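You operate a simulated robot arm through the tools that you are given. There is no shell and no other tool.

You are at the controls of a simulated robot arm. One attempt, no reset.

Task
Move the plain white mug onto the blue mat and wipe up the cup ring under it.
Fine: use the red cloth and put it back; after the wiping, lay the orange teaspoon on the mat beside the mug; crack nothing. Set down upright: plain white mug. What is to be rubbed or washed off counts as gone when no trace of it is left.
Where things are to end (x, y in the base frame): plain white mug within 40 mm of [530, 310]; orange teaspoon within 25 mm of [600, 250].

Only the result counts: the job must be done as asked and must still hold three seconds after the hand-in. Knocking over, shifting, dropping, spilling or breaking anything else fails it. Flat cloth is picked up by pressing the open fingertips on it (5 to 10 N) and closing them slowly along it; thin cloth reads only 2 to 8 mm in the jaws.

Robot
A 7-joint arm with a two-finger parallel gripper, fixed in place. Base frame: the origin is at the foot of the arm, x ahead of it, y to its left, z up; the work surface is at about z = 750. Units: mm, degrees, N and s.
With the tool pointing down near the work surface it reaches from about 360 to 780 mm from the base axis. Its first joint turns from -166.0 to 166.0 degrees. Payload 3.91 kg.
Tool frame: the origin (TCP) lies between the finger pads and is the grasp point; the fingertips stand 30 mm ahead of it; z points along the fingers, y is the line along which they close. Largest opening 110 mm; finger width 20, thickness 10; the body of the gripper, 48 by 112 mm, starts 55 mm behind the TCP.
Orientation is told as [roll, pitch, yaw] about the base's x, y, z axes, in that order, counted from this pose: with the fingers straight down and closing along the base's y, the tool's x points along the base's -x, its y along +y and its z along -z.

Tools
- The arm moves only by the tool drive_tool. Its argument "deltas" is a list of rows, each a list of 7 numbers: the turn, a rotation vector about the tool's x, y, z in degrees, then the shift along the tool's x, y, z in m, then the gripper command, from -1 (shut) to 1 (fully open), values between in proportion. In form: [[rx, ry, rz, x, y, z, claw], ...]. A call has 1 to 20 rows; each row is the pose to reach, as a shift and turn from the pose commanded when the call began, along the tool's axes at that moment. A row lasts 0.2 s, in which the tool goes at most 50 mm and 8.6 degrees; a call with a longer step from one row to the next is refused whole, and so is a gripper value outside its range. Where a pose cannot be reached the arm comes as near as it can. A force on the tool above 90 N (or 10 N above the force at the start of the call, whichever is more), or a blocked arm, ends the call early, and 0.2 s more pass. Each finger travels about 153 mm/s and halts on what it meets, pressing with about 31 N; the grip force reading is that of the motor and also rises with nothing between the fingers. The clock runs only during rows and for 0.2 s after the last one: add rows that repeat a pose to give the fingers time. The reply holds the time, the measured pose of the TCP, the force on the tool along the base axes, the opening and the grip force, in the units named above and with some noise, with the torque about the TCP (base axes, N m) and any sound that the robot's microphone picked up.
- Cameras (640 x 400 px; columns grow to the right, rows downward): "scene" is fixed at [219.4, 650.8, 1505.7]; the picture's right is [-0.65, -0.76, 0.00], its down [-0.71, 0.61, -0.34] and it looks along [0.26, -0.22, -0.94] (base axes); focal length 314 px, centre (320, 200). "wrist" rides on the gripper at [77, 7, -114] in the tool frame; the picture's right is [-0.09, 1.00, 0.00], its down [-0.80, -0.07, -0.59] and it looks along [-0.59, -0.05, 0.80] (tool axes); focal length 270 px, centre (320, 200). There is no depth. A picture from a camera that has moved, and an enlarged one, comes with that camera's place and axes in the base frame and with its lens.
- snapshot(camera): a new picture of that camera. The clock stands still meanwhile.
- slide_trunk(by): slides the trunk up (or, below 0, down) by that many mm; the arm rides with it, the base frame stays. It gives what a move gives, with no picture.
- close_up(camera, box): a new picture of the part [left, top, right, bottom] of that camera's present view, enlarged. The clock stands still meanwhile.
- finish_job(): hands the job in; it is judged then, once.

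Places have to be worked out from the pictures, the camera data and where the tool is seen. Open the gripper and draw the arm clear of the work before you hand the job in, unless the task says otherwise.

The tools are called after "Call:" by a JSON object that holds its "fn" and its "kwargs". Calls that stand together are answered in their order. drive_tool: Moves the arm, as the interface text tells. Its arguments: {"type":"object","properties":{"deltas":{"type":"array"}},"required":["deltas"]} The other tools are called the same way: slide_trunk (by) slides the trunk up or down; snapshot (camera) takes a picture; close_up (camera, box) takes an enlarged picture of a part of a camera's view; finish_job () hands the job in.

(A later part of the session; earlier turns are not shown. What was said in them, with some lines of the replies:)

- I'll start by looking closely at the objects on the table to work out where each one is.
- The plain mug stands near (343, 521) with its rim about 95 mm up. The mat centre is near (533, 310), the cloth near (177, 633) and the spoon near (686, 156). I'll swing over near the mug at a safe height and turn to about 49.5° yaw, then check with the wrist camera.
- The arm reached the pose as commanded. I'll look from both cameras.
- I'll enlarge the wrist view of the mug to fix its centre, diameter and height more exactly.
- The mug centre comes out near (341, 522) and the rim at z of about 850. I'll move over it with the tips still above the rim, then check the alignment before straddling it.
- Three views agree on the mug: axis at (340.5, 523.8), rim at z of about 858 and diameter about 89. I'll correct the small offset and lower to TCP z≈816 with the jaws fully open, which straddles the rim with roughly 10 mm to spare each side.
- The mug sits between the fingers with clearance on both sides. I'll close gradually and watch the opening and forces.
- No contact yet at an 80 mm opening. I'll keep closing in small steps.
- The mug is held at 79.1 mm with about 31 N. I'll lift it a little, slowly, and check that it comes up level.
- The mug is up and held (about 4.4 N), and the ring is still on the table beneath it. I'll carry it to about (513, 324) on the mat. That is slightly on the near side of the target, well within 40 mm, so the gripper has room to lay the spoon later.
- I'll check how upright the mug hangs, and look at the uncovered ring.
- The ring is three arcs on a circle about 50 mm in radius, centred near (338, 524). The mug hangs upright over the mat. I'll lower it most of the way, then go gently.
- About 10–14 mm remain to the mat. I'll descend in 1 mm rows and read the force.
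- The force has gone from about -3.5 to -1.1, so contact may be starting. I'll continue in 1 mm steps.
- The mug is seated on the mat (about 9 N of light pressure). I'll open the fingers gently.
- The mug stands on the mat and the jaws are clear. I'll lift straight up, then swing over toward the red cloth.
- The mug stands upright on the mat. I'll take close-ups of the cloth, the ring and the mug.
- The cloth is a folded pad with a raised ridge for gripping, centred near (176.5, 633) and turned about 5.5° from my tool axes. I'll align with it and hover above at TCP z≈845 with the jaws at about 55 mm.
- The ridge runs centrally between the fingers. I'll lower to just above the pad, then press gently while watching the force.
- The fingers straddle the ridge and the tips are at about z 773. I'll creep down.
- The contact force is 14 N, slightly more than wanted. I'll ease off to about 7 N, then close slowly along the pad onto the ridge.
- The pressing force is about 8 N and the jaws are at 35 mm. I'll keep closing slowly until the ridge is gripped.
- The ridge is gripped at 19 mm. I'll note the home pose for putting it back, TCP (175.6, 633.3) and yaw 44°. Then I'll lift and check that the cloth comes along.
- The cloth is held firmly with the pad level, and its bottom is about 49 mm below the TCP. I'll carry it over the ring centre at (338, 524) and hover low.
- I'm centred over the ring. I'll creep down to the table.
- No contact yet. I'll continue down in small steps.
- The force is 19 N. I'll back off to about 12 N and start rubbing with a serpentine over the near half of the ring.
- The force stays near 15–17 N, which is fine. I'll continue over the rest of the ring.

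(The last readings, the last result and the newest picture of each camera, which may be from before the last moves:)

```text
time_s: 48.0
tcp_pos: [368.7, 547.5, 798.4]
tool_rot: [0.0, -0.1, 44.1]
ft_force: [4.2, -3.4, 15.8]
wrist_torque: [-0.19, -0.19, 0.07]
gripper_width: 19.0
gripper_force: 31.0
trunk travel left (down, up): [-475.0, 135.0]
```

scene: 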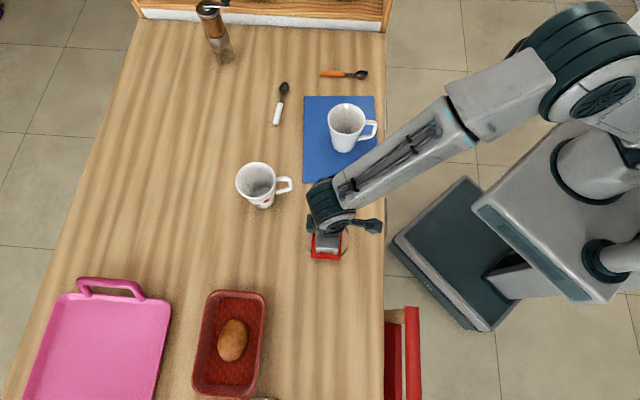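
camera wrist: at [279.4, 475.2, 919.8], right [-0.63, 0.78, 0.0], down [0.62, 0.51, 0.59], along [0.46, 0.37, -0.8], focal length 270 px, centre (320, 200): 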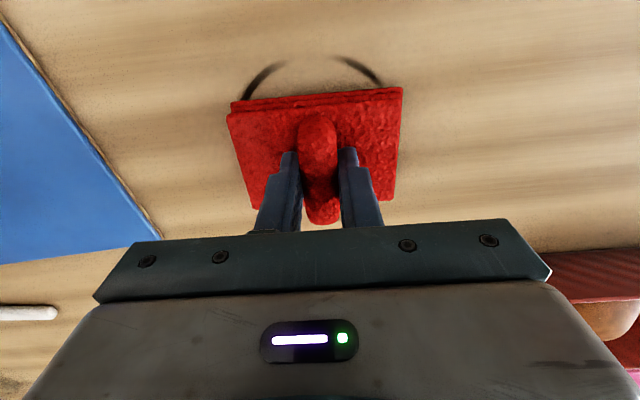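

Next is a final edge stroke and a pass through the middle. Then I'll lift and draw aside to inspect.

Call:
{"fn": "drive_tool", "kwargs": {"deltas": [[0, 0, 0, 0.0, 0.015, 0, -1], [0, 0, 0, 0.0, 0.03, 0, -1], [0, 0, 0, 0.0, 0.045, 0, -1], [0, 0, 0, 0.015, 0.045, 0, -1], [0, 0, 0, 0.03, 0.045, 0, -1], [0, 0, 0, 0.045, 0.04, 0, -1], [0, 0, 0, 0.05, 0.025, 0, -1], [0, 0, 0, 0.05, 0.01, 0, -1], [0, 0, 0, 0.05, -0.005, 0, -1], [0, 0, 0, 0.045, -0.02, 0, -1], [0, 0, 0, 0.03, -0.025, 0, -1], [0, 0, 0, 0.02, -0.01, 0, -1], [0, 0, 0, 0.025, 0.005, 0, -1], [0, 0, 0, 0.038, 0.01, 0, -1], [0, 0, 0, 0.038, 0.01, -0.006, -1], [0, 0, 0, 0.038, 0.01, -0.02, -1], [0, 0, 0, 0.038, 0.01, -0.04, -1], [0, 0, 0, 0.04, 0.04, -0.04, -1], [0, 0, 0, 0.045, 0.08, -0.04, -1], [0, 0, 0, 0.045, 0.12, -0.04, -1]]}}

Call:
{"fn": "drive_tool", "kwargs": {"deltas": [[0, 0, 0, 0.01, 0.03, 0, -1], [0, 0, 0, 0.02, 0.06, 0, -1], [0, 0, 0, 0.02, 0.08, 0, -1], [0, 0, 0, 0.02, 0.08, 0, -1]]}}

Call:
{"fn": "snapshot", "kwargs": {"camera": "scene"}}

Call:
{"fn": "close_up", "kwargs": {"camera": "scene", "box": [290, 200, 370, 270]}}

```text
time_s: 52.2
tcp_pos: [251.0, 600.8, 836.3]
tool_rot: [-0.1, 0.1, 44.1]
ft_force: [0.9, 0.0, 0.0]
wrist_torque: [-0.03, 0.03, -0.01]
gripper_width: 19.0
gripper_force: 31.5
trunk travel left (down, up): [-475.0, 135.0]
```

```text
time_s: 53.2
tcp_pos: [180.4, 646.0, 837.4]
tool_rot: [0.0, 0.0, 44.0]
ft_force: [-0.5, 0.8, -1.1]
wrist_torque: [0.01, -0.02, 0.02]
gripper_width: 19.0
gripper_force: 31.3
trunk travel left (down, up): [-475.0, 135.0]
```

```text
taken
```

scene: 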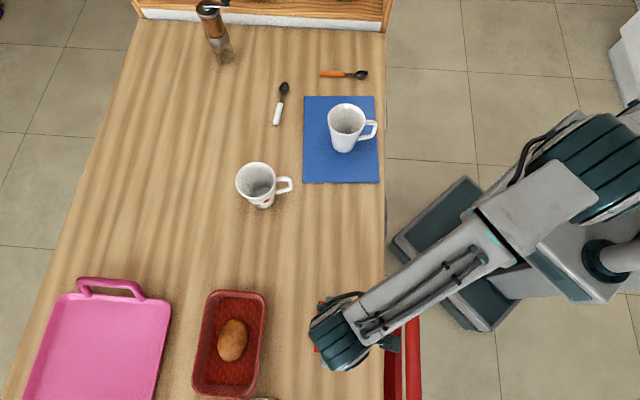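

```text
5.71 times, centred on (330, 235) of scene
camera zoom: at [219.4, 650.8, 1505.7], right [-0.65, -0.76, 0.0], down [-0.71, 0.61, -0.34], along [0.26, -0.22, -0.94], focal length 1797 px, centre (263, 0)
```

zoom: 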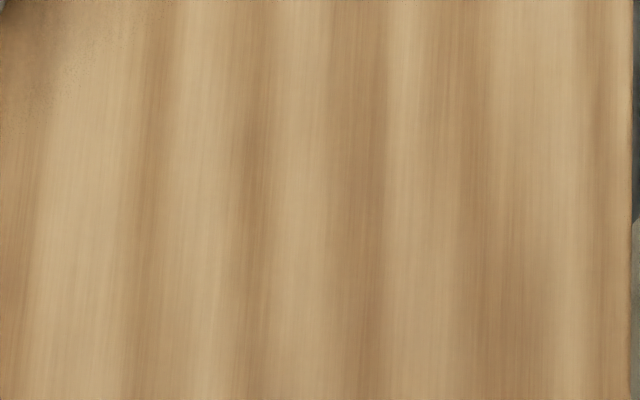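

The ring looks gone. I'll zoom in further on where the arcs were, to be sure there is no trace.

Call:
{"fn": "close_up", "kwargs": {"camera": "scene", "box": [325, 210, 350, 230]}}

Call:
{"fn": "close_up", "kwargs": {"camera": "scene", "box": [305, 225, 330, 265]}}

Call:
{"fn": "close_up", "kwargs": {"camera": "scene", "box": [325, 230, 355, 265]}}

Call:
{"fn": "close_up", "kwargs": {"camera": "scene", "box": [300, 205, 330, 235]}}

Call:
{"fn": "snapshot", "kwargs": {"camera": "wrist"}}

```text
16.00 times, centred on (338, 220) of scene
camera zoom: at [219.4, 650.8, 1505.7], right [-0.65, -0.76, 0.0], down [-0.71, 0.61, -0.34], along [0.26, -0.22, -0.94], focal length 5031 px, centre (40, -120)
```

zoom: 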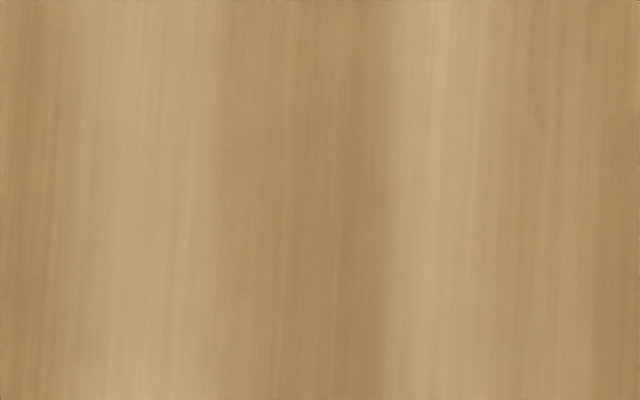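

```text
10.00 times, centred on (318, 245) of scene
camera zoom: at [219.4, 650.8, 1505.7], right [-0.65, -0.76, 0.0], down [-0.71, 0.61, -0.34], along [0.26, -0.22, -0.94], focal length 3144 px, centre (345, -250)
```

zoom: 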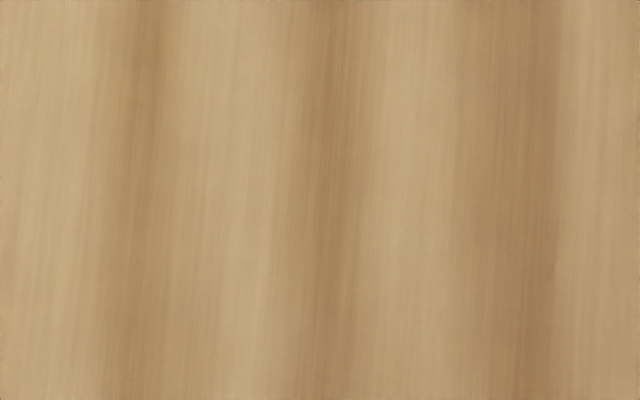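

```text
11.43 times, centred on (340, 248) of scene
camera zoom: at [219.4, 650.8, 1505.7], right [-0.65, -0.76, 0.0], down [-0.71, 0.61, -0.34], along [0.26, -0.22, -0.94], focal length 3594 px, centre (91, -343)
```

zoom: 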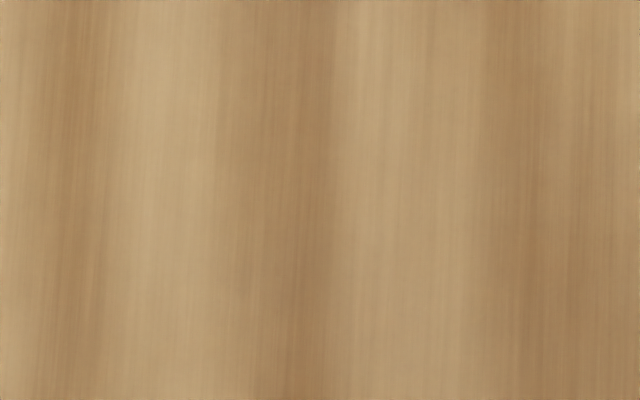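

```text
13.33 times, centred on (315, 220) of scene
camera zoom: at [219.4, 650.8, 1505.7], right [-0.65, -0.76, 0.0], down [-0.71, 0.61, -0.34], along [0.26, -0.22, -0.94], focal length 4192 px, centre (387, -67)
```

zoom: 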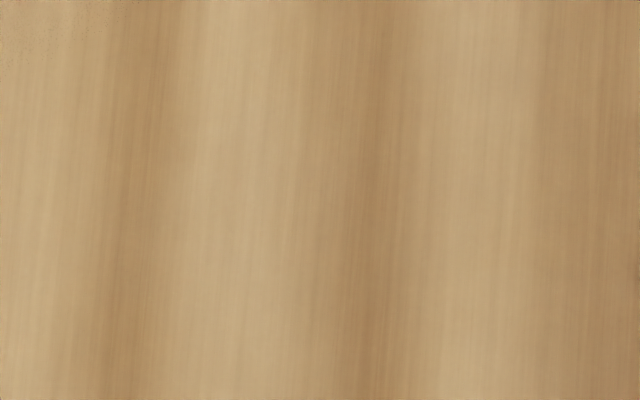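

```text
taken
camera wrist: at [122.3, 597.2, 950.6], right [-0.63, 0.78, 0.0], down [0.63, 0.51, 0.59], along [0.46, 0.37, -0.8], focal length 270 px, centre (320, 200)
```

wrist: 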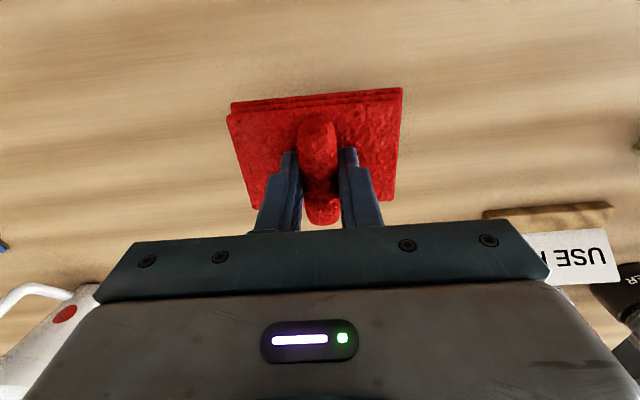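

The table is clean. The cloth is unchanged in the grip, so I'll return it to its original pose and lower it.

Call:
{"fn": "drive_tool", "kwargs": {"deltas": [[0, 0, 0, 0.006, -0.003, 0, -1], [0, 0, 0, 0.0123, -0.0059, 0, -1], [0, 0, 0, 0.0123, -0.0059, 0.01, -1], [0, 0, 0, 0.0123, -0.0059, 0.02, -1], [0, 0, 0, 0.0123, -0.0059, 0.029, -1], [0, 0, 0, 0.0123, -0.0059, 0.034, -1], [0, 0, 0, 0.0123, -0.0059, 0.034, -1]]}}

Call:
{"fn": "drive_tool", "kwargs": {"deltas": [[0, 0, 0, 0, 0, 0.001, -1], [0, 0, 0, 0, 0, 0.002, -1], [0, 0, 0, 0, 0, 0.003, -1], [0, 0, 0, 0, 0, 0.004, -1], [0, 0, 0, 0, 0, 0.004, -1]]}}

```text
time_s: 54.8
tcp_pos: [178.7, 632.7, 802.5]
tool_rot: [0.0, 0.0, 44.0]
ft_force: [0.1, 0.3, -1.1]
wrist_torque: [-0.01, -0.03, -0.03]
gripper_width: 19.2
gripper_force: 31.2
trunk travel left (down, up): [-475.0, 135.0]
```

```text
time_s: 56.0
tcp_pos: [177.6, 632.9, 797.0]
tool_rot: [-0.1, 0.0, 44.0]
ft_force: [-1.0, 0.0, 2.0]
wrist_torque: [0.03, -0.08, -0.03]
gripper_width: 18.8
gripper_force: 30.9
trunk travel left (down, up): [-475.0, 135.0]
```

Contact is just beginning. I'll go down another 0.5 mm, then open slowly and lift away.

Call:
{"fn": "drive_tool", "kwargs": {"deltas": [[0, 0, 0, 0, 0, 0.0005, -1], [0, 0, 0, 0, 0, 0.0005, -0.8], [0, 0, 0, 0, 0, 0.0005, -0.65], [0, 0, 0, 0, 0, 0.0, -0.55], [0, 0, 0, 0, 0, -0.001, -0.45], [0, 0, 0, 0, 0, -0.002, -0.35], [0, 0, 0, 0, 0, -0.004, -0.2], [0, 0, 0, 0, 0, -0.004, -0.1], [0, 0, 0, 0, 0, -0.004, -0.1]]}}

Call:
{"fn": "drive_tool", "kwargs": {"deltas": [[0, 0, 0, 0, 0, -0.01, -0.1], [0, 0, 0, 0, 0, -0.025, -0.1], [0, 0, 0, 0, 0, -0.05, -0.1], [0, 0, 0, 0, 0, -0.08, -0.1], [0, 0, 0, 0, 0, -0.12, -0.1], [0, 0, 0, 0, 0, -0.15, -0.1], [0, 0, 0, 0, 0, -0.15, -0.1]]}}

Call:
{"fn": "snapshot", "kwargs": {"camera": "wrist"}}

```text
time_s: 58.0
tcp_pos: [179.1, 633.0, 802.5]
tool_rot: [-0.1, 0.0, 43.9]
ft_force: [0.1, -1.0, 0.0]
wrist_torque: [0.0, 0.03, 0.01]
gripper_width: 49.5
gripper_force: 0.0
trunk travel left (down, up): [-475.0, 135.0]
```

```text
time_s: 59.6
tcp_pos: [177.0, 634.3, 952.3]
tool_rot: [0.0, -0.1, 44.0]
ft_force: [-0.4, 1.0, -0.1]
wrist_torque: [0.03, 0.0, 0.02]
gripper_width: 49.3
gripper_force: 0.1
trunk travel left (down, up): [-475.0, 135.0]
```

```text
taken
camera wrist: at [117.9, 584.3, 1065.7], right [-0.63, 0.78, 0.0], down [0.63, 0.51, 0.59], along [0.46, 0.37, -0.8], focal length 270 px, centre (320, 200)
```

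wrist: 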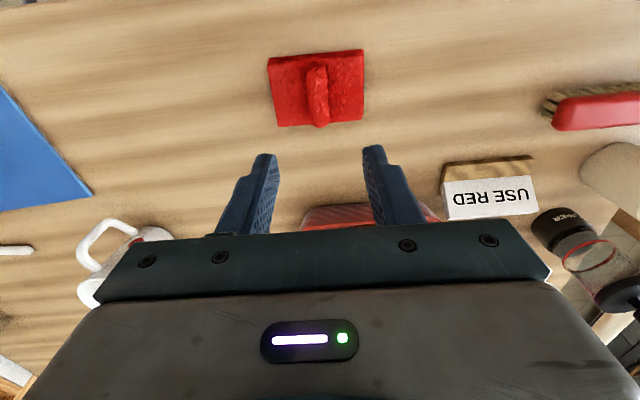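

The cloth is back in its place. Now I'll swing over to the orange teaspoon near (686, 156), passing above the mug with the tips at z≈922.

Call:
{"fn": "drive_tool", "kwargs": {"deltas": [[0, 0, 0, 0.001, -0.02, 0, -0.1], [0, 0, 0, 0.002, -0.055, 0, -0.1], [0, 0, 0, 0.003, -0.095, 0, -0.1], [0, 0, 0, 0.005, -0.135, 0, -0.1], [0, 0, 0, 0.0065, -0.175, 0, -0.1], [0, 0, 0, 0.008, -0.215, 0, -0.1], [0, 0, -0.5, 0.0095, -0.255, 0, -0.1], [0, 0, -1, 0.011, -0.295, 0, -0.1], [0, 0, -1.5, 0.0125, -0.335, 0, -0.1], [0, 0, -2, 0.014, -0.375, 0, -0.1], [0, 0, -2.5, 0.0155, -0.415, 0, -0.1], [0, 0, -3, 0.017, -0.455, 0, -0.1], [0, 0, -3.5, 0.0185, -0.495, 0, -0.1], [0, 0, -4, 0.02, -0.535, 0, -0.1], [0, 0, -4.4, 0.0215, -0.575, 0, -0.1], [0, 0, -4.4, 0.023, -0.615, 0, -0.1], [0, 0, -4.4, 0.0245, -0.655, 0, -0.1], [0, 0, -4.4, 0.0255, -0.688, 0, -0.1], [0, 0, -4.4, 0.0261, -0.7029, 0, -0.1], [0, 0, -4.4, 0.0261, -0.7029, 0, -0.1]]}}

Call:
{"fn": "snapshot", "kwargs": {"camera": "wrist"}}

Call:
{"fn": "snapshot", "kwargs": {"camera": "scene"}}

```text
time_s: 63.8
tcp_pos: [648.3, 108.6, 952.7]
tool_rot: [0.0, 0.1, 48.4]
ft_force: [0.1, 0.5, -0.4]
wrist_torque: [0.01, -0.02, 0.05]
gripper_width: 49.5
gripper_force: 0.2
trunk travel left (down, up): [-475.0, 135.0]
```

```text
taken
camera wrist: at [592.4, 54.6, 1066.4], right [-0.69, 0.73, 0.0], down [0.58, 0.55, 0.59], along [0.43, 0.41, -0.8], focal length 270 px, centre (320, 200)
```

wrist: 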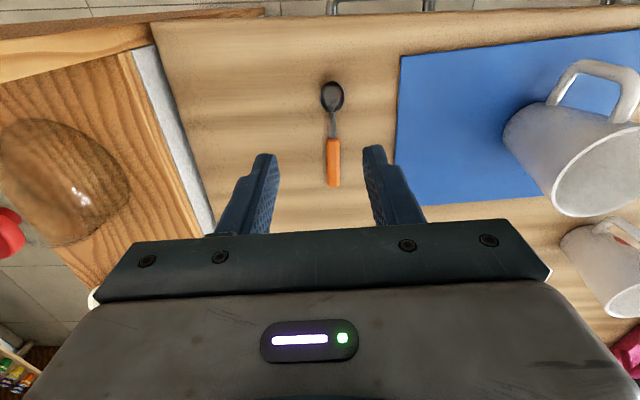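

```text
taken
```

scene: 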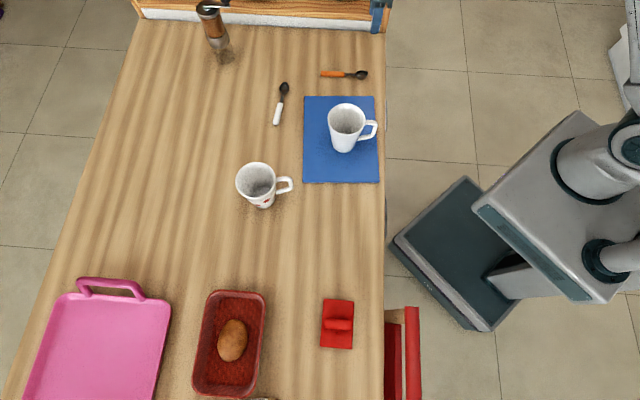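

I'll zoom in on the spoon to get its exact position and axis.

Call:
{"fn": "close_up", "kwargs": {"camera": "wrist", "box": [280, 70, 390, 200]}}

Call:
{"fn": "close_up", "kwargs": {"camera": "scene", "box": [300, 55, 390, 95]}}

Call:
{"fn": "close_up", "kwargs": {"camera": "scene", "box": [300, 280, 380, 360]}}

Call:
{"fn": "close_up", "kwargs": {"camera": "scene", "box": [290, 80, 400, 190]}}

```text
3.08 times, centred on (335, 135) of wrist
camera zoom: at [592.4, 54.6, 1066.4], right [-0.69, 0.73, 0.0], down [0.58, 0.55, 0.59], along [0.43, 0.41, -0.8], focal length 832 px, centre (274, 400)
```

zoom: 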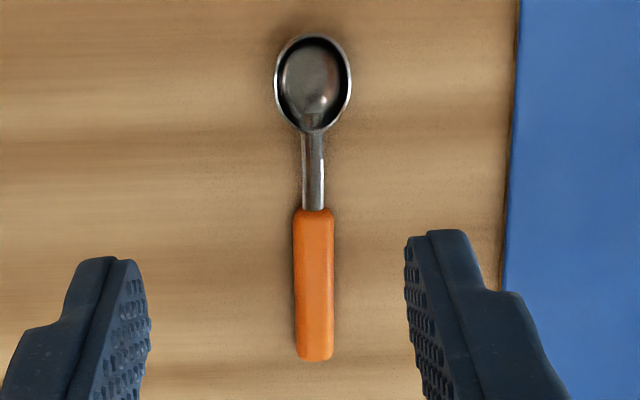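

```text
7.11 times, centred on (345, 75) of scene
camera zoom: at [219.4, 650.8, 1505.7], right [-0.65, -0.76, 0.0], down [-0.71, 0.61, -0.34], along [0.26, -0.22, -0.94], focal length 2236 px, centre (142, 1089)
```

zoom: 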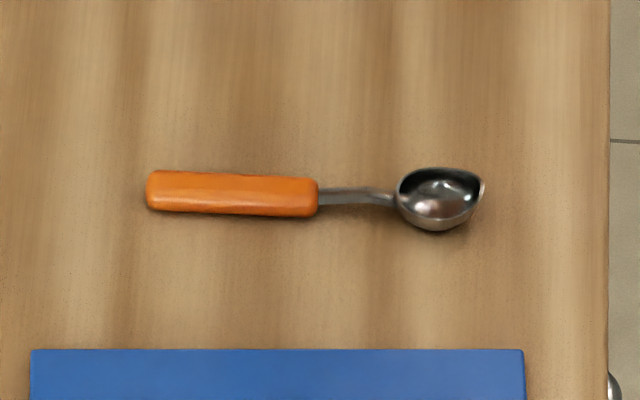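

```text
5.00 times, centred on (340, 320) of scene
camera zoom: at [219.4, 650.8, 1505.7], right [-0.65, -0.76, 0.0], down [-0.71, 0.61, -0.34], along [0.26, -0.22, -0.94], focal length 1572 px, centre (220, -400)
```

zoom: 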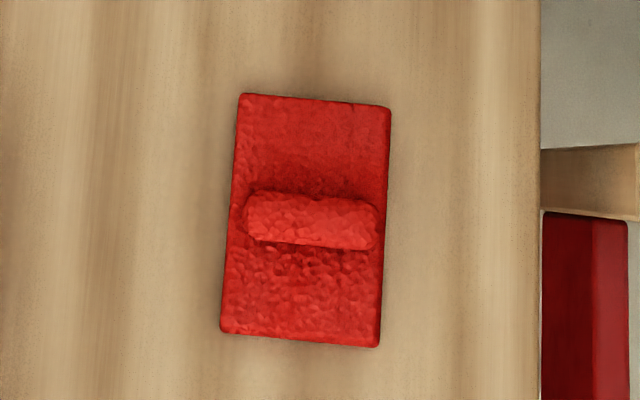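

```text
3.64 times, centred on (345, 135) of scene
camera zoom: at [219.4, 650.8, 1505.7], right [-0.65, -0.76, 0.0], down [-0.71, 0.61, -0.34], along [0.26, -0.22, -0.94], focal length 1143 px, centre (229, 436)
```

zoom: 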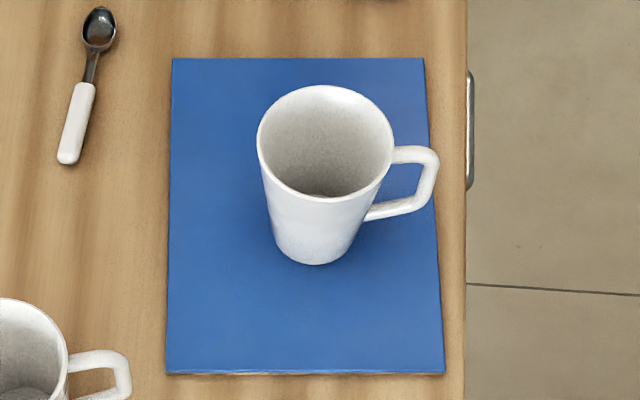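

The spoon runs from its handle end at (728.6, 211.5) to its bowl end at (633, 110), about 139 mm, along yaw ≈46.6°. I'll move above the handle grip point at (694, 175), align and lower to a hover.

Call:
{"fn": "drive_tool", "kwargs": {"deltas": [[0, 0, 0.9, -0.03, 0.004, 0.02, -0.1], [0, 0, 1.8, -0.06, 0.007, 0.045, -0.1], [0, 0, 1.8, -0.0803, 0.0097, 0.075, -0.1], [0, 0, 1.8, -0.0803, 0.0097, 0.105, -0.1], [0, 0, 1.8, -0.0803, 0.0097, 0.125, -0.1], [0, 0, 1.8, -0.0803, 0.0097, 0.132, -0.1], [0, 0, 1.8, -0.0803, 0.0097, 0.132, -0.1]]}}

Call:
{"fn": "snapshot", "kwargs": {"camera": "wrist"}}

Call:
{"fn": "close_up", "kwargs": {"camera": "scene", "box": [290, 30, 410, 110]}}

```text
time_s: 65.4
tcp_pos: [694.1, 175.6, 822.1]
tool_rot: [0.0, 0.0, 46.7]
ft_force: [-0.2, -0.2, -0.8]
wrist_torque: [-0.02, 0.0, 0.01]
gripper_width: 49.4
gripper_force: 0.1
trunk travel left (down, up): [-475.0, 135.0]
```

```text
taken
camera wrist: at [637.8, 124.2, 934.3], right [-0.66, 0.75, 0.0], down [0.6, 0.53, 0.59], along [0.44, 0.39, -0.8], focal length 270 px, centre (320, 200)
```

wrist: 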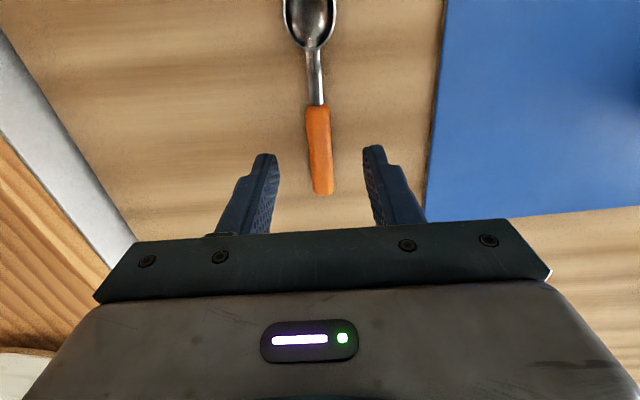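

```text
5.00 times, centred on (350, 70) of scene
camera zoom: at [219.4, 650.8, 1505.7], right [-0.65, -0.76, 0.0], down [-0.71, 0.61, -0.34], along [0.26, -0.22, -0.94], focal length 1572 px, centre (170, 850)
```

zoom: 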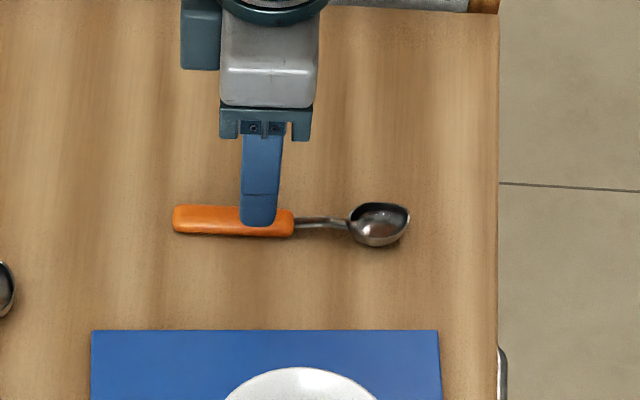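

The handle is centred between the fingers. I'll lower so the tips are about 3–4 mm above the table.

Call:
{"fn": "drive_tool", "kwargs": {"deltas": [[0, 0, 0, 0, 0, 0.01, -0.1], [0, 0, 0, 0, 0, 0.02, -0.1], [0, 0, 0, 0, 0, 0.028, -0.1], [0, 0, 0, 0, 0, 0.034, -0.1], [0, 0, 0, 0, 0, 0.037, -0.1], [0, 0, 0, 0, 0, 0.038, -0.1], [0, 0, 0, 0, 0, 0.038, -0.1]]}}

Call:
{"fn": "snapshot", "kwargs": {"camera": "wrist"}}

Call:
{"fn": "close_up", "kwargs": {"camera": "scene", "box": [290, 30, 410, 110]}}

```text
time_s: 67.0
tcp_pos: [694.2, 175.3, 781.9]
tool_rot: [0.0, 0.0, 46.7]
ft_force: [0.4, 1.3, 1.0]
wrist_torque: [0.03, -0.04, 0.0]
gripper_width: 49.4
gripper_force: 0.1
trunk travel left (down, up): [-475.0, 135.0]
```

```text
taken
camera wrist: at [637.3, 123.7, 896.1], right [-0.66, 0.75, 0.0], down [0.6, 0.53, 0.59], along [0.44, 0.39, -0.8], focal length 270 px, centre (320, 200)
```

wrist: 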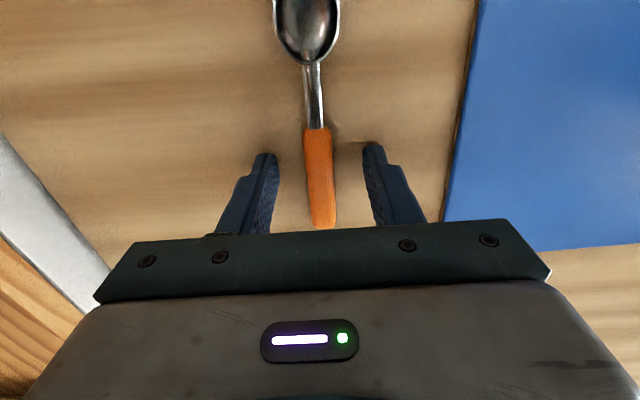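

```text
5.00 times, centred on (350, 70) of scene
camera zoom: at [219.4, 650.8, 1505.7], right [-0.65, -0.76, 0.0], down [-0.71, 0.61, -0.34], along [0.26, -0.22, -0.94], focal length 1572 px, centre (170, 850)
```

zoom: 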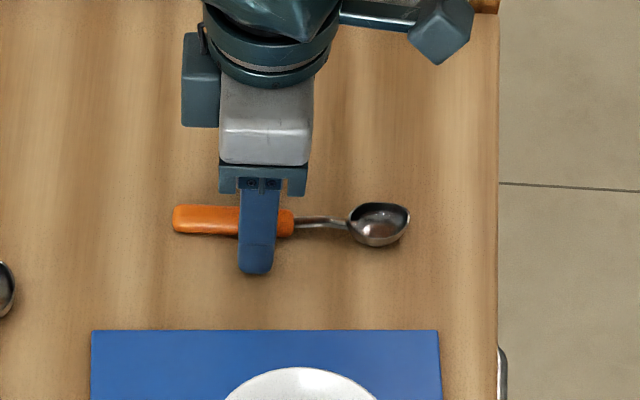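

The fingers straddle the handle with no table contact. I'll close slowly onto it.

Call:
{"fn": "drive_tool", "kwargs": {"deltas": [[0, 0, 0, 0, 0, 0, -0.25], [0, 0, 0, 0, 0, 0, -0.4], [0, 0, 0, 0, 0, 0, -0.5], [0, 0, 0, 0, 0, 0, -0.58], [0, 0, 0, 0, 0, 0, -0.64], [0, 0, 0, 0, 0, 0, -0.7], [0, 0, 0, 0, 0, 0, -0.76], [0, 0, 0, 0, 0, 0, -0.82], [0, 0, 0, 0, 0, 0, -0.9], [0, 0, 0, 0, 0, 0, -1], [0, 0, 0, 0, 0, 0, -1], [0, 0, 0, 0, 0, 0, -1]]}}

```text
time_s: 69.6
tcp_pos: [694.4, 175.5, 783.0]
tool_rot: [0.0, -0.1, 46.6]
ft_force: [0.0, -1.1, 0.1]
wrist_torque: [0.01, 0.0, -0.03]
gripper_width: 16.0
gripper_force: 31.5
trunk travel left (down, up): [-475.0, 135.0]
```

The handle is gripped at 16 mm. I'll lift gently and check the spoon's attitude.

Call:
{"fn": "drive_tool", "kwargs": {"deltas": [[0, 0, 0, 0, 0, -0.003, -1], [0, 0, 0, 0, 0, -0.01, -1], [0, 0, 0, 0, 0, -0.02, -1], [0, 0, 0, 0, 0, -0.035, -1], [0, 0, 0, 0, 0, -0.05, -1], [0, 0, 0, 0, 0, -0.05, -1]]}}

Call:
{"fn": "snapshot", "kwargs": {"camera": "wrist"}}

Call:
{"fn": "close_up", "kwargs": {"camera": "scene", "box": [290, 20, 410, 110]}}

```text
time_s: 71.0
tcp_pos: [692.7, 176.8, 831.7]
tool_rot: [0.0, 0.1, 46.6]
ft_force: [0.3, 0.7, -0.8]
wrist_torque: [-0.04, -0.01, 0.01]
gripper_width: 15.9
gripper_force: 30.6
trunk travel left (down, up): [-475.0, 135.0]
```

```text
taken
camera wrist: at [636.5, 124.4, 945.4], right [-0.66, 0.75, 0.0], down [0.6, 0.53, 0.59], along [0.44, 0.39, -0.8], focal length 270 px, centre (320, 200)
```

wrist: 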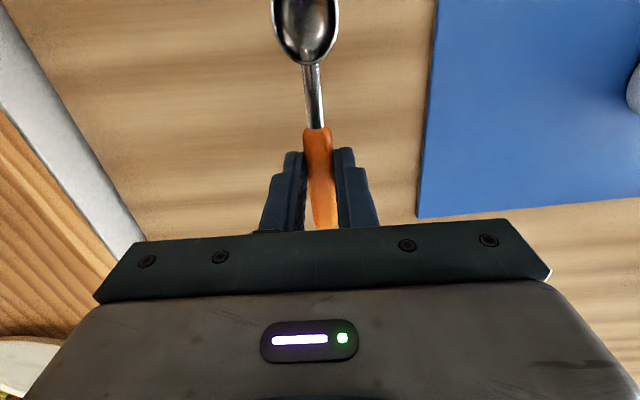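

```text
4.44 times, centred on (350, 65) of scene
camera zoom: at [219.4, 650.8, 1505.7], right [-0.65, -0.76, 0.0], down [-0.71, 0.61, -0.34], along [0.26, -0.22, -0.94], focal length 1398 px, centre (187, 800)
```

zoom: 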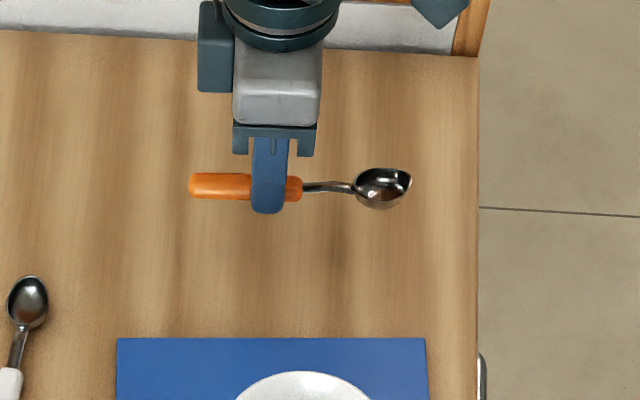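

The spoon is held level. I'll carry it over the mat to TCP ≈(611, 253), turning 2.9° to lie parallel with the mat edge. I'm staying at this height so the gripper body clears the mug rim.

Call:
{"fn": "drive_tool", "kwargs": {"deltas": [[0, 0, 0, 0, 0.008, -0.003, -1], [0, 0, -0.7, 0, 0.025, -0.003, -1], [0, 0, -1.4, 0, 0.045, -0.003, -1], [0, 0, -2.1, 0, 0.065, -0.003, -1], [0, 0, -2.9, 0.0006, 0.085, -0.003, -1], [0, 0, -2.9, 0.0006, 0.102, -0.003, -1], [0, 0, -2.9, 0.0006, 0.1128, -0.003, -1], [0, 0, -2.9, 0.0006, 0.1128, -0.003, -1]]}}

Call:
{"fn": "snapshot", "kwargs": {"camera": "wrist"}}

Call:
{"fn": "close_up", "kwargs": {"camera": "scene", "box": [290, 40, 410, 190]}}

```text
time_s: 72.8
tcp_pos: [611.2, 252.5, 835.7]
tool_rot: [0.0, -0.1, 49.5]
ft_force: [0.4, 0.3, -0.4]
wrist_torque: [0.01, 0.0, 0.0]
gripper_width: 15.6
gripper_force: 31.4
trunk travel left (down, up): [-475.0, 135.0]
```

```text
taken
camera wrist: at [556.4, 198.4, 949.2], right [-0.7, 0.71, 0.0], down [0.57, 0.56, 0.59], along [0.42, 0.42, -0.8], focal length 270 px, centre (320, 200)
```

wrist: 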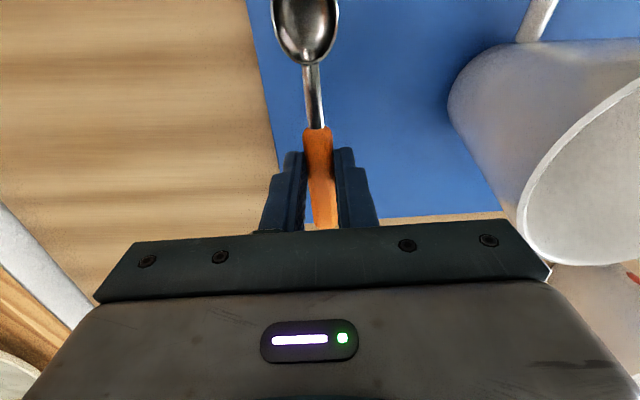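

```text
2.67 times, centred on (350, 115) of scene
camera zoom: at [219.4, 650.8, 1505.7], right [-0.65, -0.76, 0.0], down [-0.71, 0.61, -0.34], along [0.26, -0.22, -0.94], focal length 838 px, centre (240, 427)
```

zoom: 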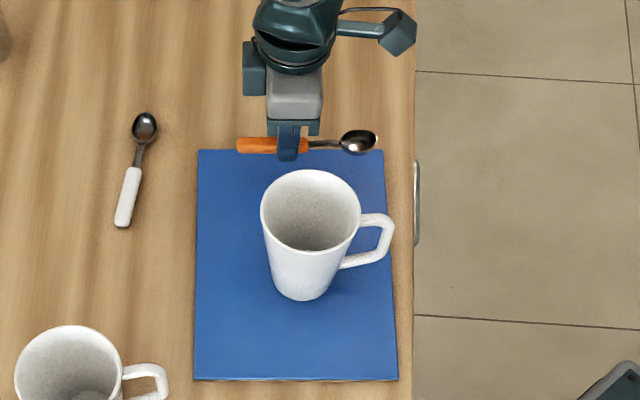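

The rim's nearest point works out about 75 mm from the tool axis and the gripper body reaches 56 mm, so there's roughly 19 mm of clearance. I'll lower to just above the mat.

Call:
{"fn": "drive_tool", "kwargs": {"deltas": [[0, 0, 0, 0, 0, 0.006, -1], [0, 0, 0, 0, 0, 0.015, -1], [0, 0, 0, 0, 0, 0.025, -1], [0, 0, 0, 0, 0, 0.033, -1], [0, 0, 0, 0, 0, 0.038, -1], [0, 0, 0, 0, 0, 0.04, -1], [0, 0, 0, 0, 0, 0.04, -1]]}}

Call:
{"fn": "snapshot", "kwargs": {"camera": "wrist"}}

Call:
{"fn": "close_up", "kwargs": {"camera": "scene", "box": [290, 40, 410, 190]}}

```text
time_s: 74.4
tcp_pos: [611.2, 253.3, 796.9]
tool_rot: [0.0, 0.0, 49.5]
ft_force: [-0.4, -0.4, 0.4]
wrist_torque: [-0.01, -0.02, 0.0]
gripper_width: 15.6
gripper_force: 31.0
trunk travel left (down, up): [-475.0, 135.0]
```

```text
taken
camera wrist: at [557.0, 198.7, 909.4], right [-0.7, 0.71, 0.0], down [0.57, 0.56, 0.59], along [0.42, 0.42, -0.8], focal length 270 px, centre (320, 200)
```

wrist: 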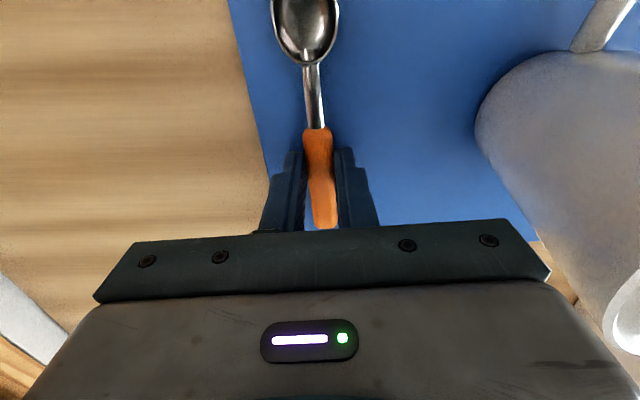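

```text
2.67 times, centred on (350, 115) of scene
camera zoom: at [219.4, 650.8, 1505.7], right [-0.65, -0.76, 0.0], down [-0.71, 0.61, -0.34], along [0.26, -0.22, -0.94], focal length 838 px, centre (240, 427)
```

zoom: 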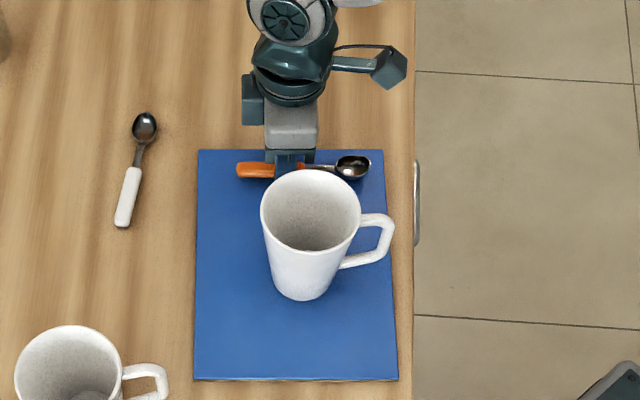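

The gripper body is visibly clear of the mug rim. I'll creep down to touch the mat.

Call:
{"fn": "drive_tool", "kwargs": {"deltas": [[0, 0, 0, 0, 0, 0.001, -1], [0, 0, 0, 0, 0, 0.002, -1], [0, 0, 0, 0, 0, 0.003, -1], [0, 0, 0, 0, 0, 0.004, -1], [0, 0, 0, 0, 0, 0.004, -1]]}}

Call:
{"fn": "drive_tool", "kwargs": {"deltas": [[0, 0, 0, 0, 0, 0.0005, -1], [0, 0, 0, 0, 0, 0.001, -1], [0, 0, 0, 0, 0, 0.001, -1]]}}

```text
time_s: 75.6
tcp_pos: [611.3, 253.8, 791.7]
tool_rot: [0.0, 0.0, 49.5]
ft_force: [0.2, 0.4, 0.4]
wrist_torque: [0.01, -0.01, 0.01]
gripper_width: 15.8
gripper_force: 30.9
trunk travel left (down, up): [-475.0, 135.0]
```

```text
time_s: 76.4
tcp_pos: [611.5, 254.7, 790.0]
tool_rot: [-0.1, 0.0, 49.4]
ft_force: [-1.3, -0.2, 4.9]
wrist_torque: [-0.15, 0.15, 0.01]
gripper_width: 15.7
gripper_force: 30.9
trunk travel left (down, up): [-475.0, 135.0]
```

There's light contact (about 5 N). I'll open slowly just enough to release the spoon.

Call:
{"fn": "drive_tool", "kwargs": {"deltas": [[0, 0, 0, 0, 0, 0, -0.85], [0, 0, 0, 0, 0, 0, -0.72], [0, 0, 0, 0, 0, 0, -0.66], [0, 0, 0, 0, 0, 0, -0.6], [0, 0, 0, 0, 0, 0, -0.5], [0, 0, 0, 0, 0, 0, -0.4], [0, 0, 0, 0, 0, 0, -0.3], [0, 0, 0, 0, 0, 0, -0.3]]}}

Call:
{"fn": "snapshot", "kwargs": {"camera": "wrist"}}

```text
time_s: 78.2
tcp_pos: [611.4, 252.9, 790.8]
tool_rot: [0.0, 0.0, 49.5]
ft_force: [-0.5, 0.1, 0.7]
wrist_torque: [-0.01, -0.04, -0.04]
gripper_width: 38.6
gripper_force: 0.1
trunk travel left (down, up): [-475.0, 135.0]
```

```text
taken
camera wrist: at [557.8, 198.7, 903.6], right [-0.7, 0.71, 0.0], down [0.57, 0.56, 0.59], along [0.42, 0.42, -0.8], focal length 270 px, centre (320, 200)
```

wrist: 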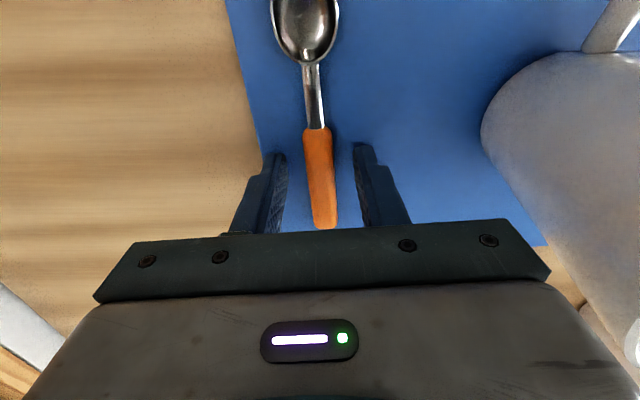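

The spoon lies free on the mat between the open fingers. I'll lift straight up, well above the mug rim, then draw aside.

Call:
{"fn": "drive_tool", "kwargs": {"deltas": [[0, 0, 0, 0, 0, -0.006, -0.3], [0, 0, 0, 0, 0, -0.02, -0.3], [0, 0, 0, 0, 0, -0.04, -0.3], [0, 0, 0, 0, 0, -0.07, -0.3], [0, 0, 0, 0, 0, -0.11, -0.3], [0, 0, 0, 0, 0, -0.15, -0.3], [0, 0, 0, 0, 0, -0.18, -0.3], [0, 0, 0, 0, 0, -0.18, -0.3]]}}

Call:
{"fn": "drive_tool", "kwargs": {"deltas": [[0, 0, 0, 0.03, 0, 0, -0.3], [0, 0, 0, 0.06, 0, 0, -0.1], [0, 0, 0, 0.09, 0, 0, 0.2], [0, 0, 0, 0.12, 0, 0, 0.6], [0, 0, 0, 0.15, 0, 0, 1], [0, 0, 0, 0.15, 0, 0, 1]]}}

Call:
{"fn": "snapshot", "kwargs": {"camera": "wrist"}}

Call:
{"fn": "snapshot", "kwargs": {"camera": "scene"}}

Call:
{"fn": "close_up", "kwargs": {"camera": "scene", "box": [290, 70, 400, 190]}}

```text
time_s: 80.0
tcp_pos: [609.3, 255.2, 969.4]
tool_rot: [0.0, -0.1, 49.4]
ft_force: [0.3, 0.4, -0.1]
wrist_torque: [0.0, 0.0, 0.0]
gripper_width: 38.4
gripper_force: 0.0
trunk travel left (down, up): [-475.0, 135.0]
```

```text
time_s: 81.4
tcp_pos: [512.9, 140.0, 970.8]
tool_rot: [0.0, 0.0, 49.5]
ft_force: [0.1, -0.3, 0.4]
wrist_torque: [-0.01, -0.01, 0.02]
gripper_width: 109.9
gripper_force: 0.0
trunk travel left (down, up): [-475.0, 135.0]
```

```text
taken
camera wrist: at [458.8, 85.4, 1083.5], right [-0.7, 0.71, 0.0], down [0.57, 0.56, 0.59], along [0.42, 0.42, -0.8], focal length 270 px, centre (320, 200)
```

wrist: 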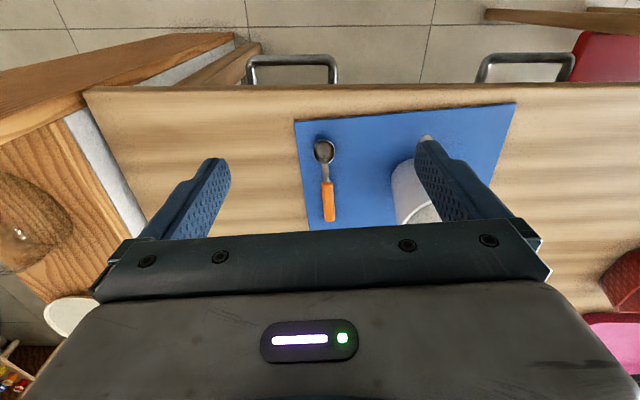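

```text
taken
```

scene: 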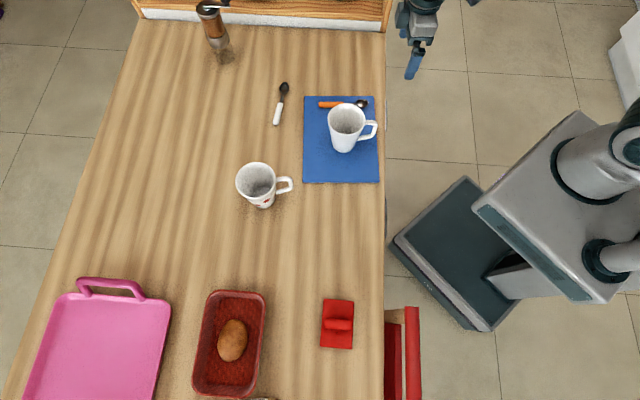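

```text
3.33 times, centred on (345, 130) of scene
camera zoom: at [219.4, 650.8, 1505.7], right [-0.65, -0.76, 0.0], down [-0.71, 0.61, -0.34], along [0.26, -0.22, -0.94], focal length 1048 px, centre (237, 433)
```

zoom: 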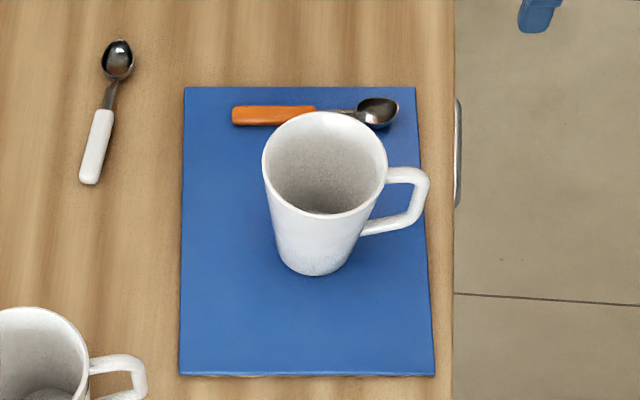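

All checks pass:
- **Mug:** it stands upright on the mat near (512, 318), about 20 mm from its target.
- **Spoon:** it lies on the mat with its centre near (598, 239), about 11 mm from its target.
- **Cloth:** it's back in its place.
- **Ring:** it's gone.
- **Gripper:** it's open and clear.

I'll raise the arm a little more and take one last look before handing in.

Call:
{"fn": "drive_tool", "kwargs": {"deltas": [[0, 0, 0, 0.01, 0, -0.02, 1], [0, 0, 0, 0.02, 0, -0.04, 1], [0, 0, 0, 0.02, 0, -0.06, 1], [0, 0, 0, 0.02, 0, -0.06, 1], [0, 0, 0, 0.02, 0, -0.06, 1]]}}

Call:
{"fn": "close_up", "kwargs": {"camera": "scene", "box": [220, 80, 400, 360]}}

Call:
{"fn": "close_up", "kwargs": {"camera": "scene", "box": [285, 195, 375, 275]}}

```text
time_s: 82.6
tcp_pos: [502.0, 123.8, 1030.3]
tool_rot: [0.0, 0.0, 49.5]
ft_force: [-0.1, -0.2, 1.0]
wrist_torque: [-0.03, -0.01, -0.01]
gripper_width: 110.0
gripper_force: 0.1
trunk travel left (down, up): [-475.0, 135.0]
```

```text
1.43 times, centred on (310, 220) of scene
camera zoom: at [219.4, 650.8, 1505.7], right [-0.65, -0.76, 0.0], down [-0.71, 0.61, -0.34], along [0.26, -0.22, -0.94], focal length 449 px, centre (334, 171)
```

zoom: 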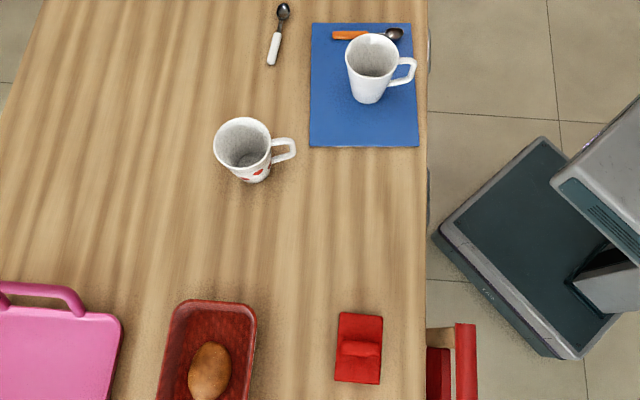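

```text
5.00 times, centred on (330, 235) of scene
camera zoom: at [219.4, 650.8, 1505.7], right [-0.65, -0.76, 0.0], down [-0.71, 0.61, -0.34], along [0.26, -0.22, -0.94], focal length 1572 px, centre (270, 25)
```

zoom: 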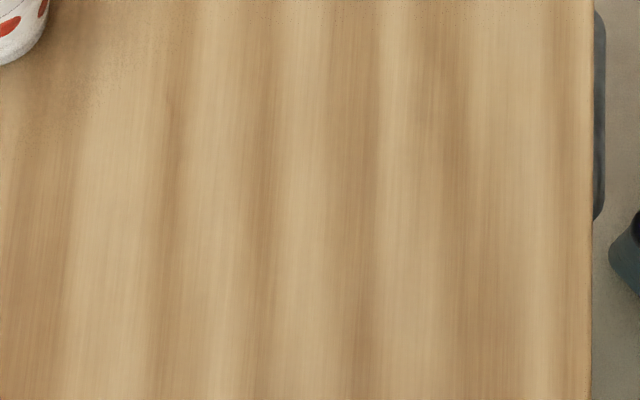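

The last pictures show the table clean, the mug and spoon on the mat, the cloth in its place and everything else undisturbed. The arm is clear with the gripper open, so I'm handing in the job.

Call:
{"fn": "finish_job", "kwargs": {}}

```text
The job is handed in.
```

I handed the job in with the mug on the mat, the ring wiped up and the spoon beside the mug. I haven't been told how it was judged.

| Item | Where it ended (estimated from the pictures) | Distance from target | Allowed |
|---|---|---|---|
| Plain white mug, upright on the mat | (512, 318) | about 20 mm | 40 mm |
| Orange teaspoon, on the mat beside the mug | centre at (598, 239) | about 11 mm | 25 mm |

- **Ring:** I rubbed the whole ring with the red cloth. Close-ups of the spot afterwards showed no trace left.
- **Cloth:** it is back within about 3 mm of where it started.
- **Other objects:** nothing was knocked over or broken, and the spotted mug and everything else look undisturbed.
- **Mug offset:** I set it slightly off-centre on purpose, so the gripper had room to lay the spoon.
- **Spoon position:** I measured to the middle of its length, placed slightly toward the bowl end. If the target refers to the middle of the handle instead, it is right at the 25 mm limit.
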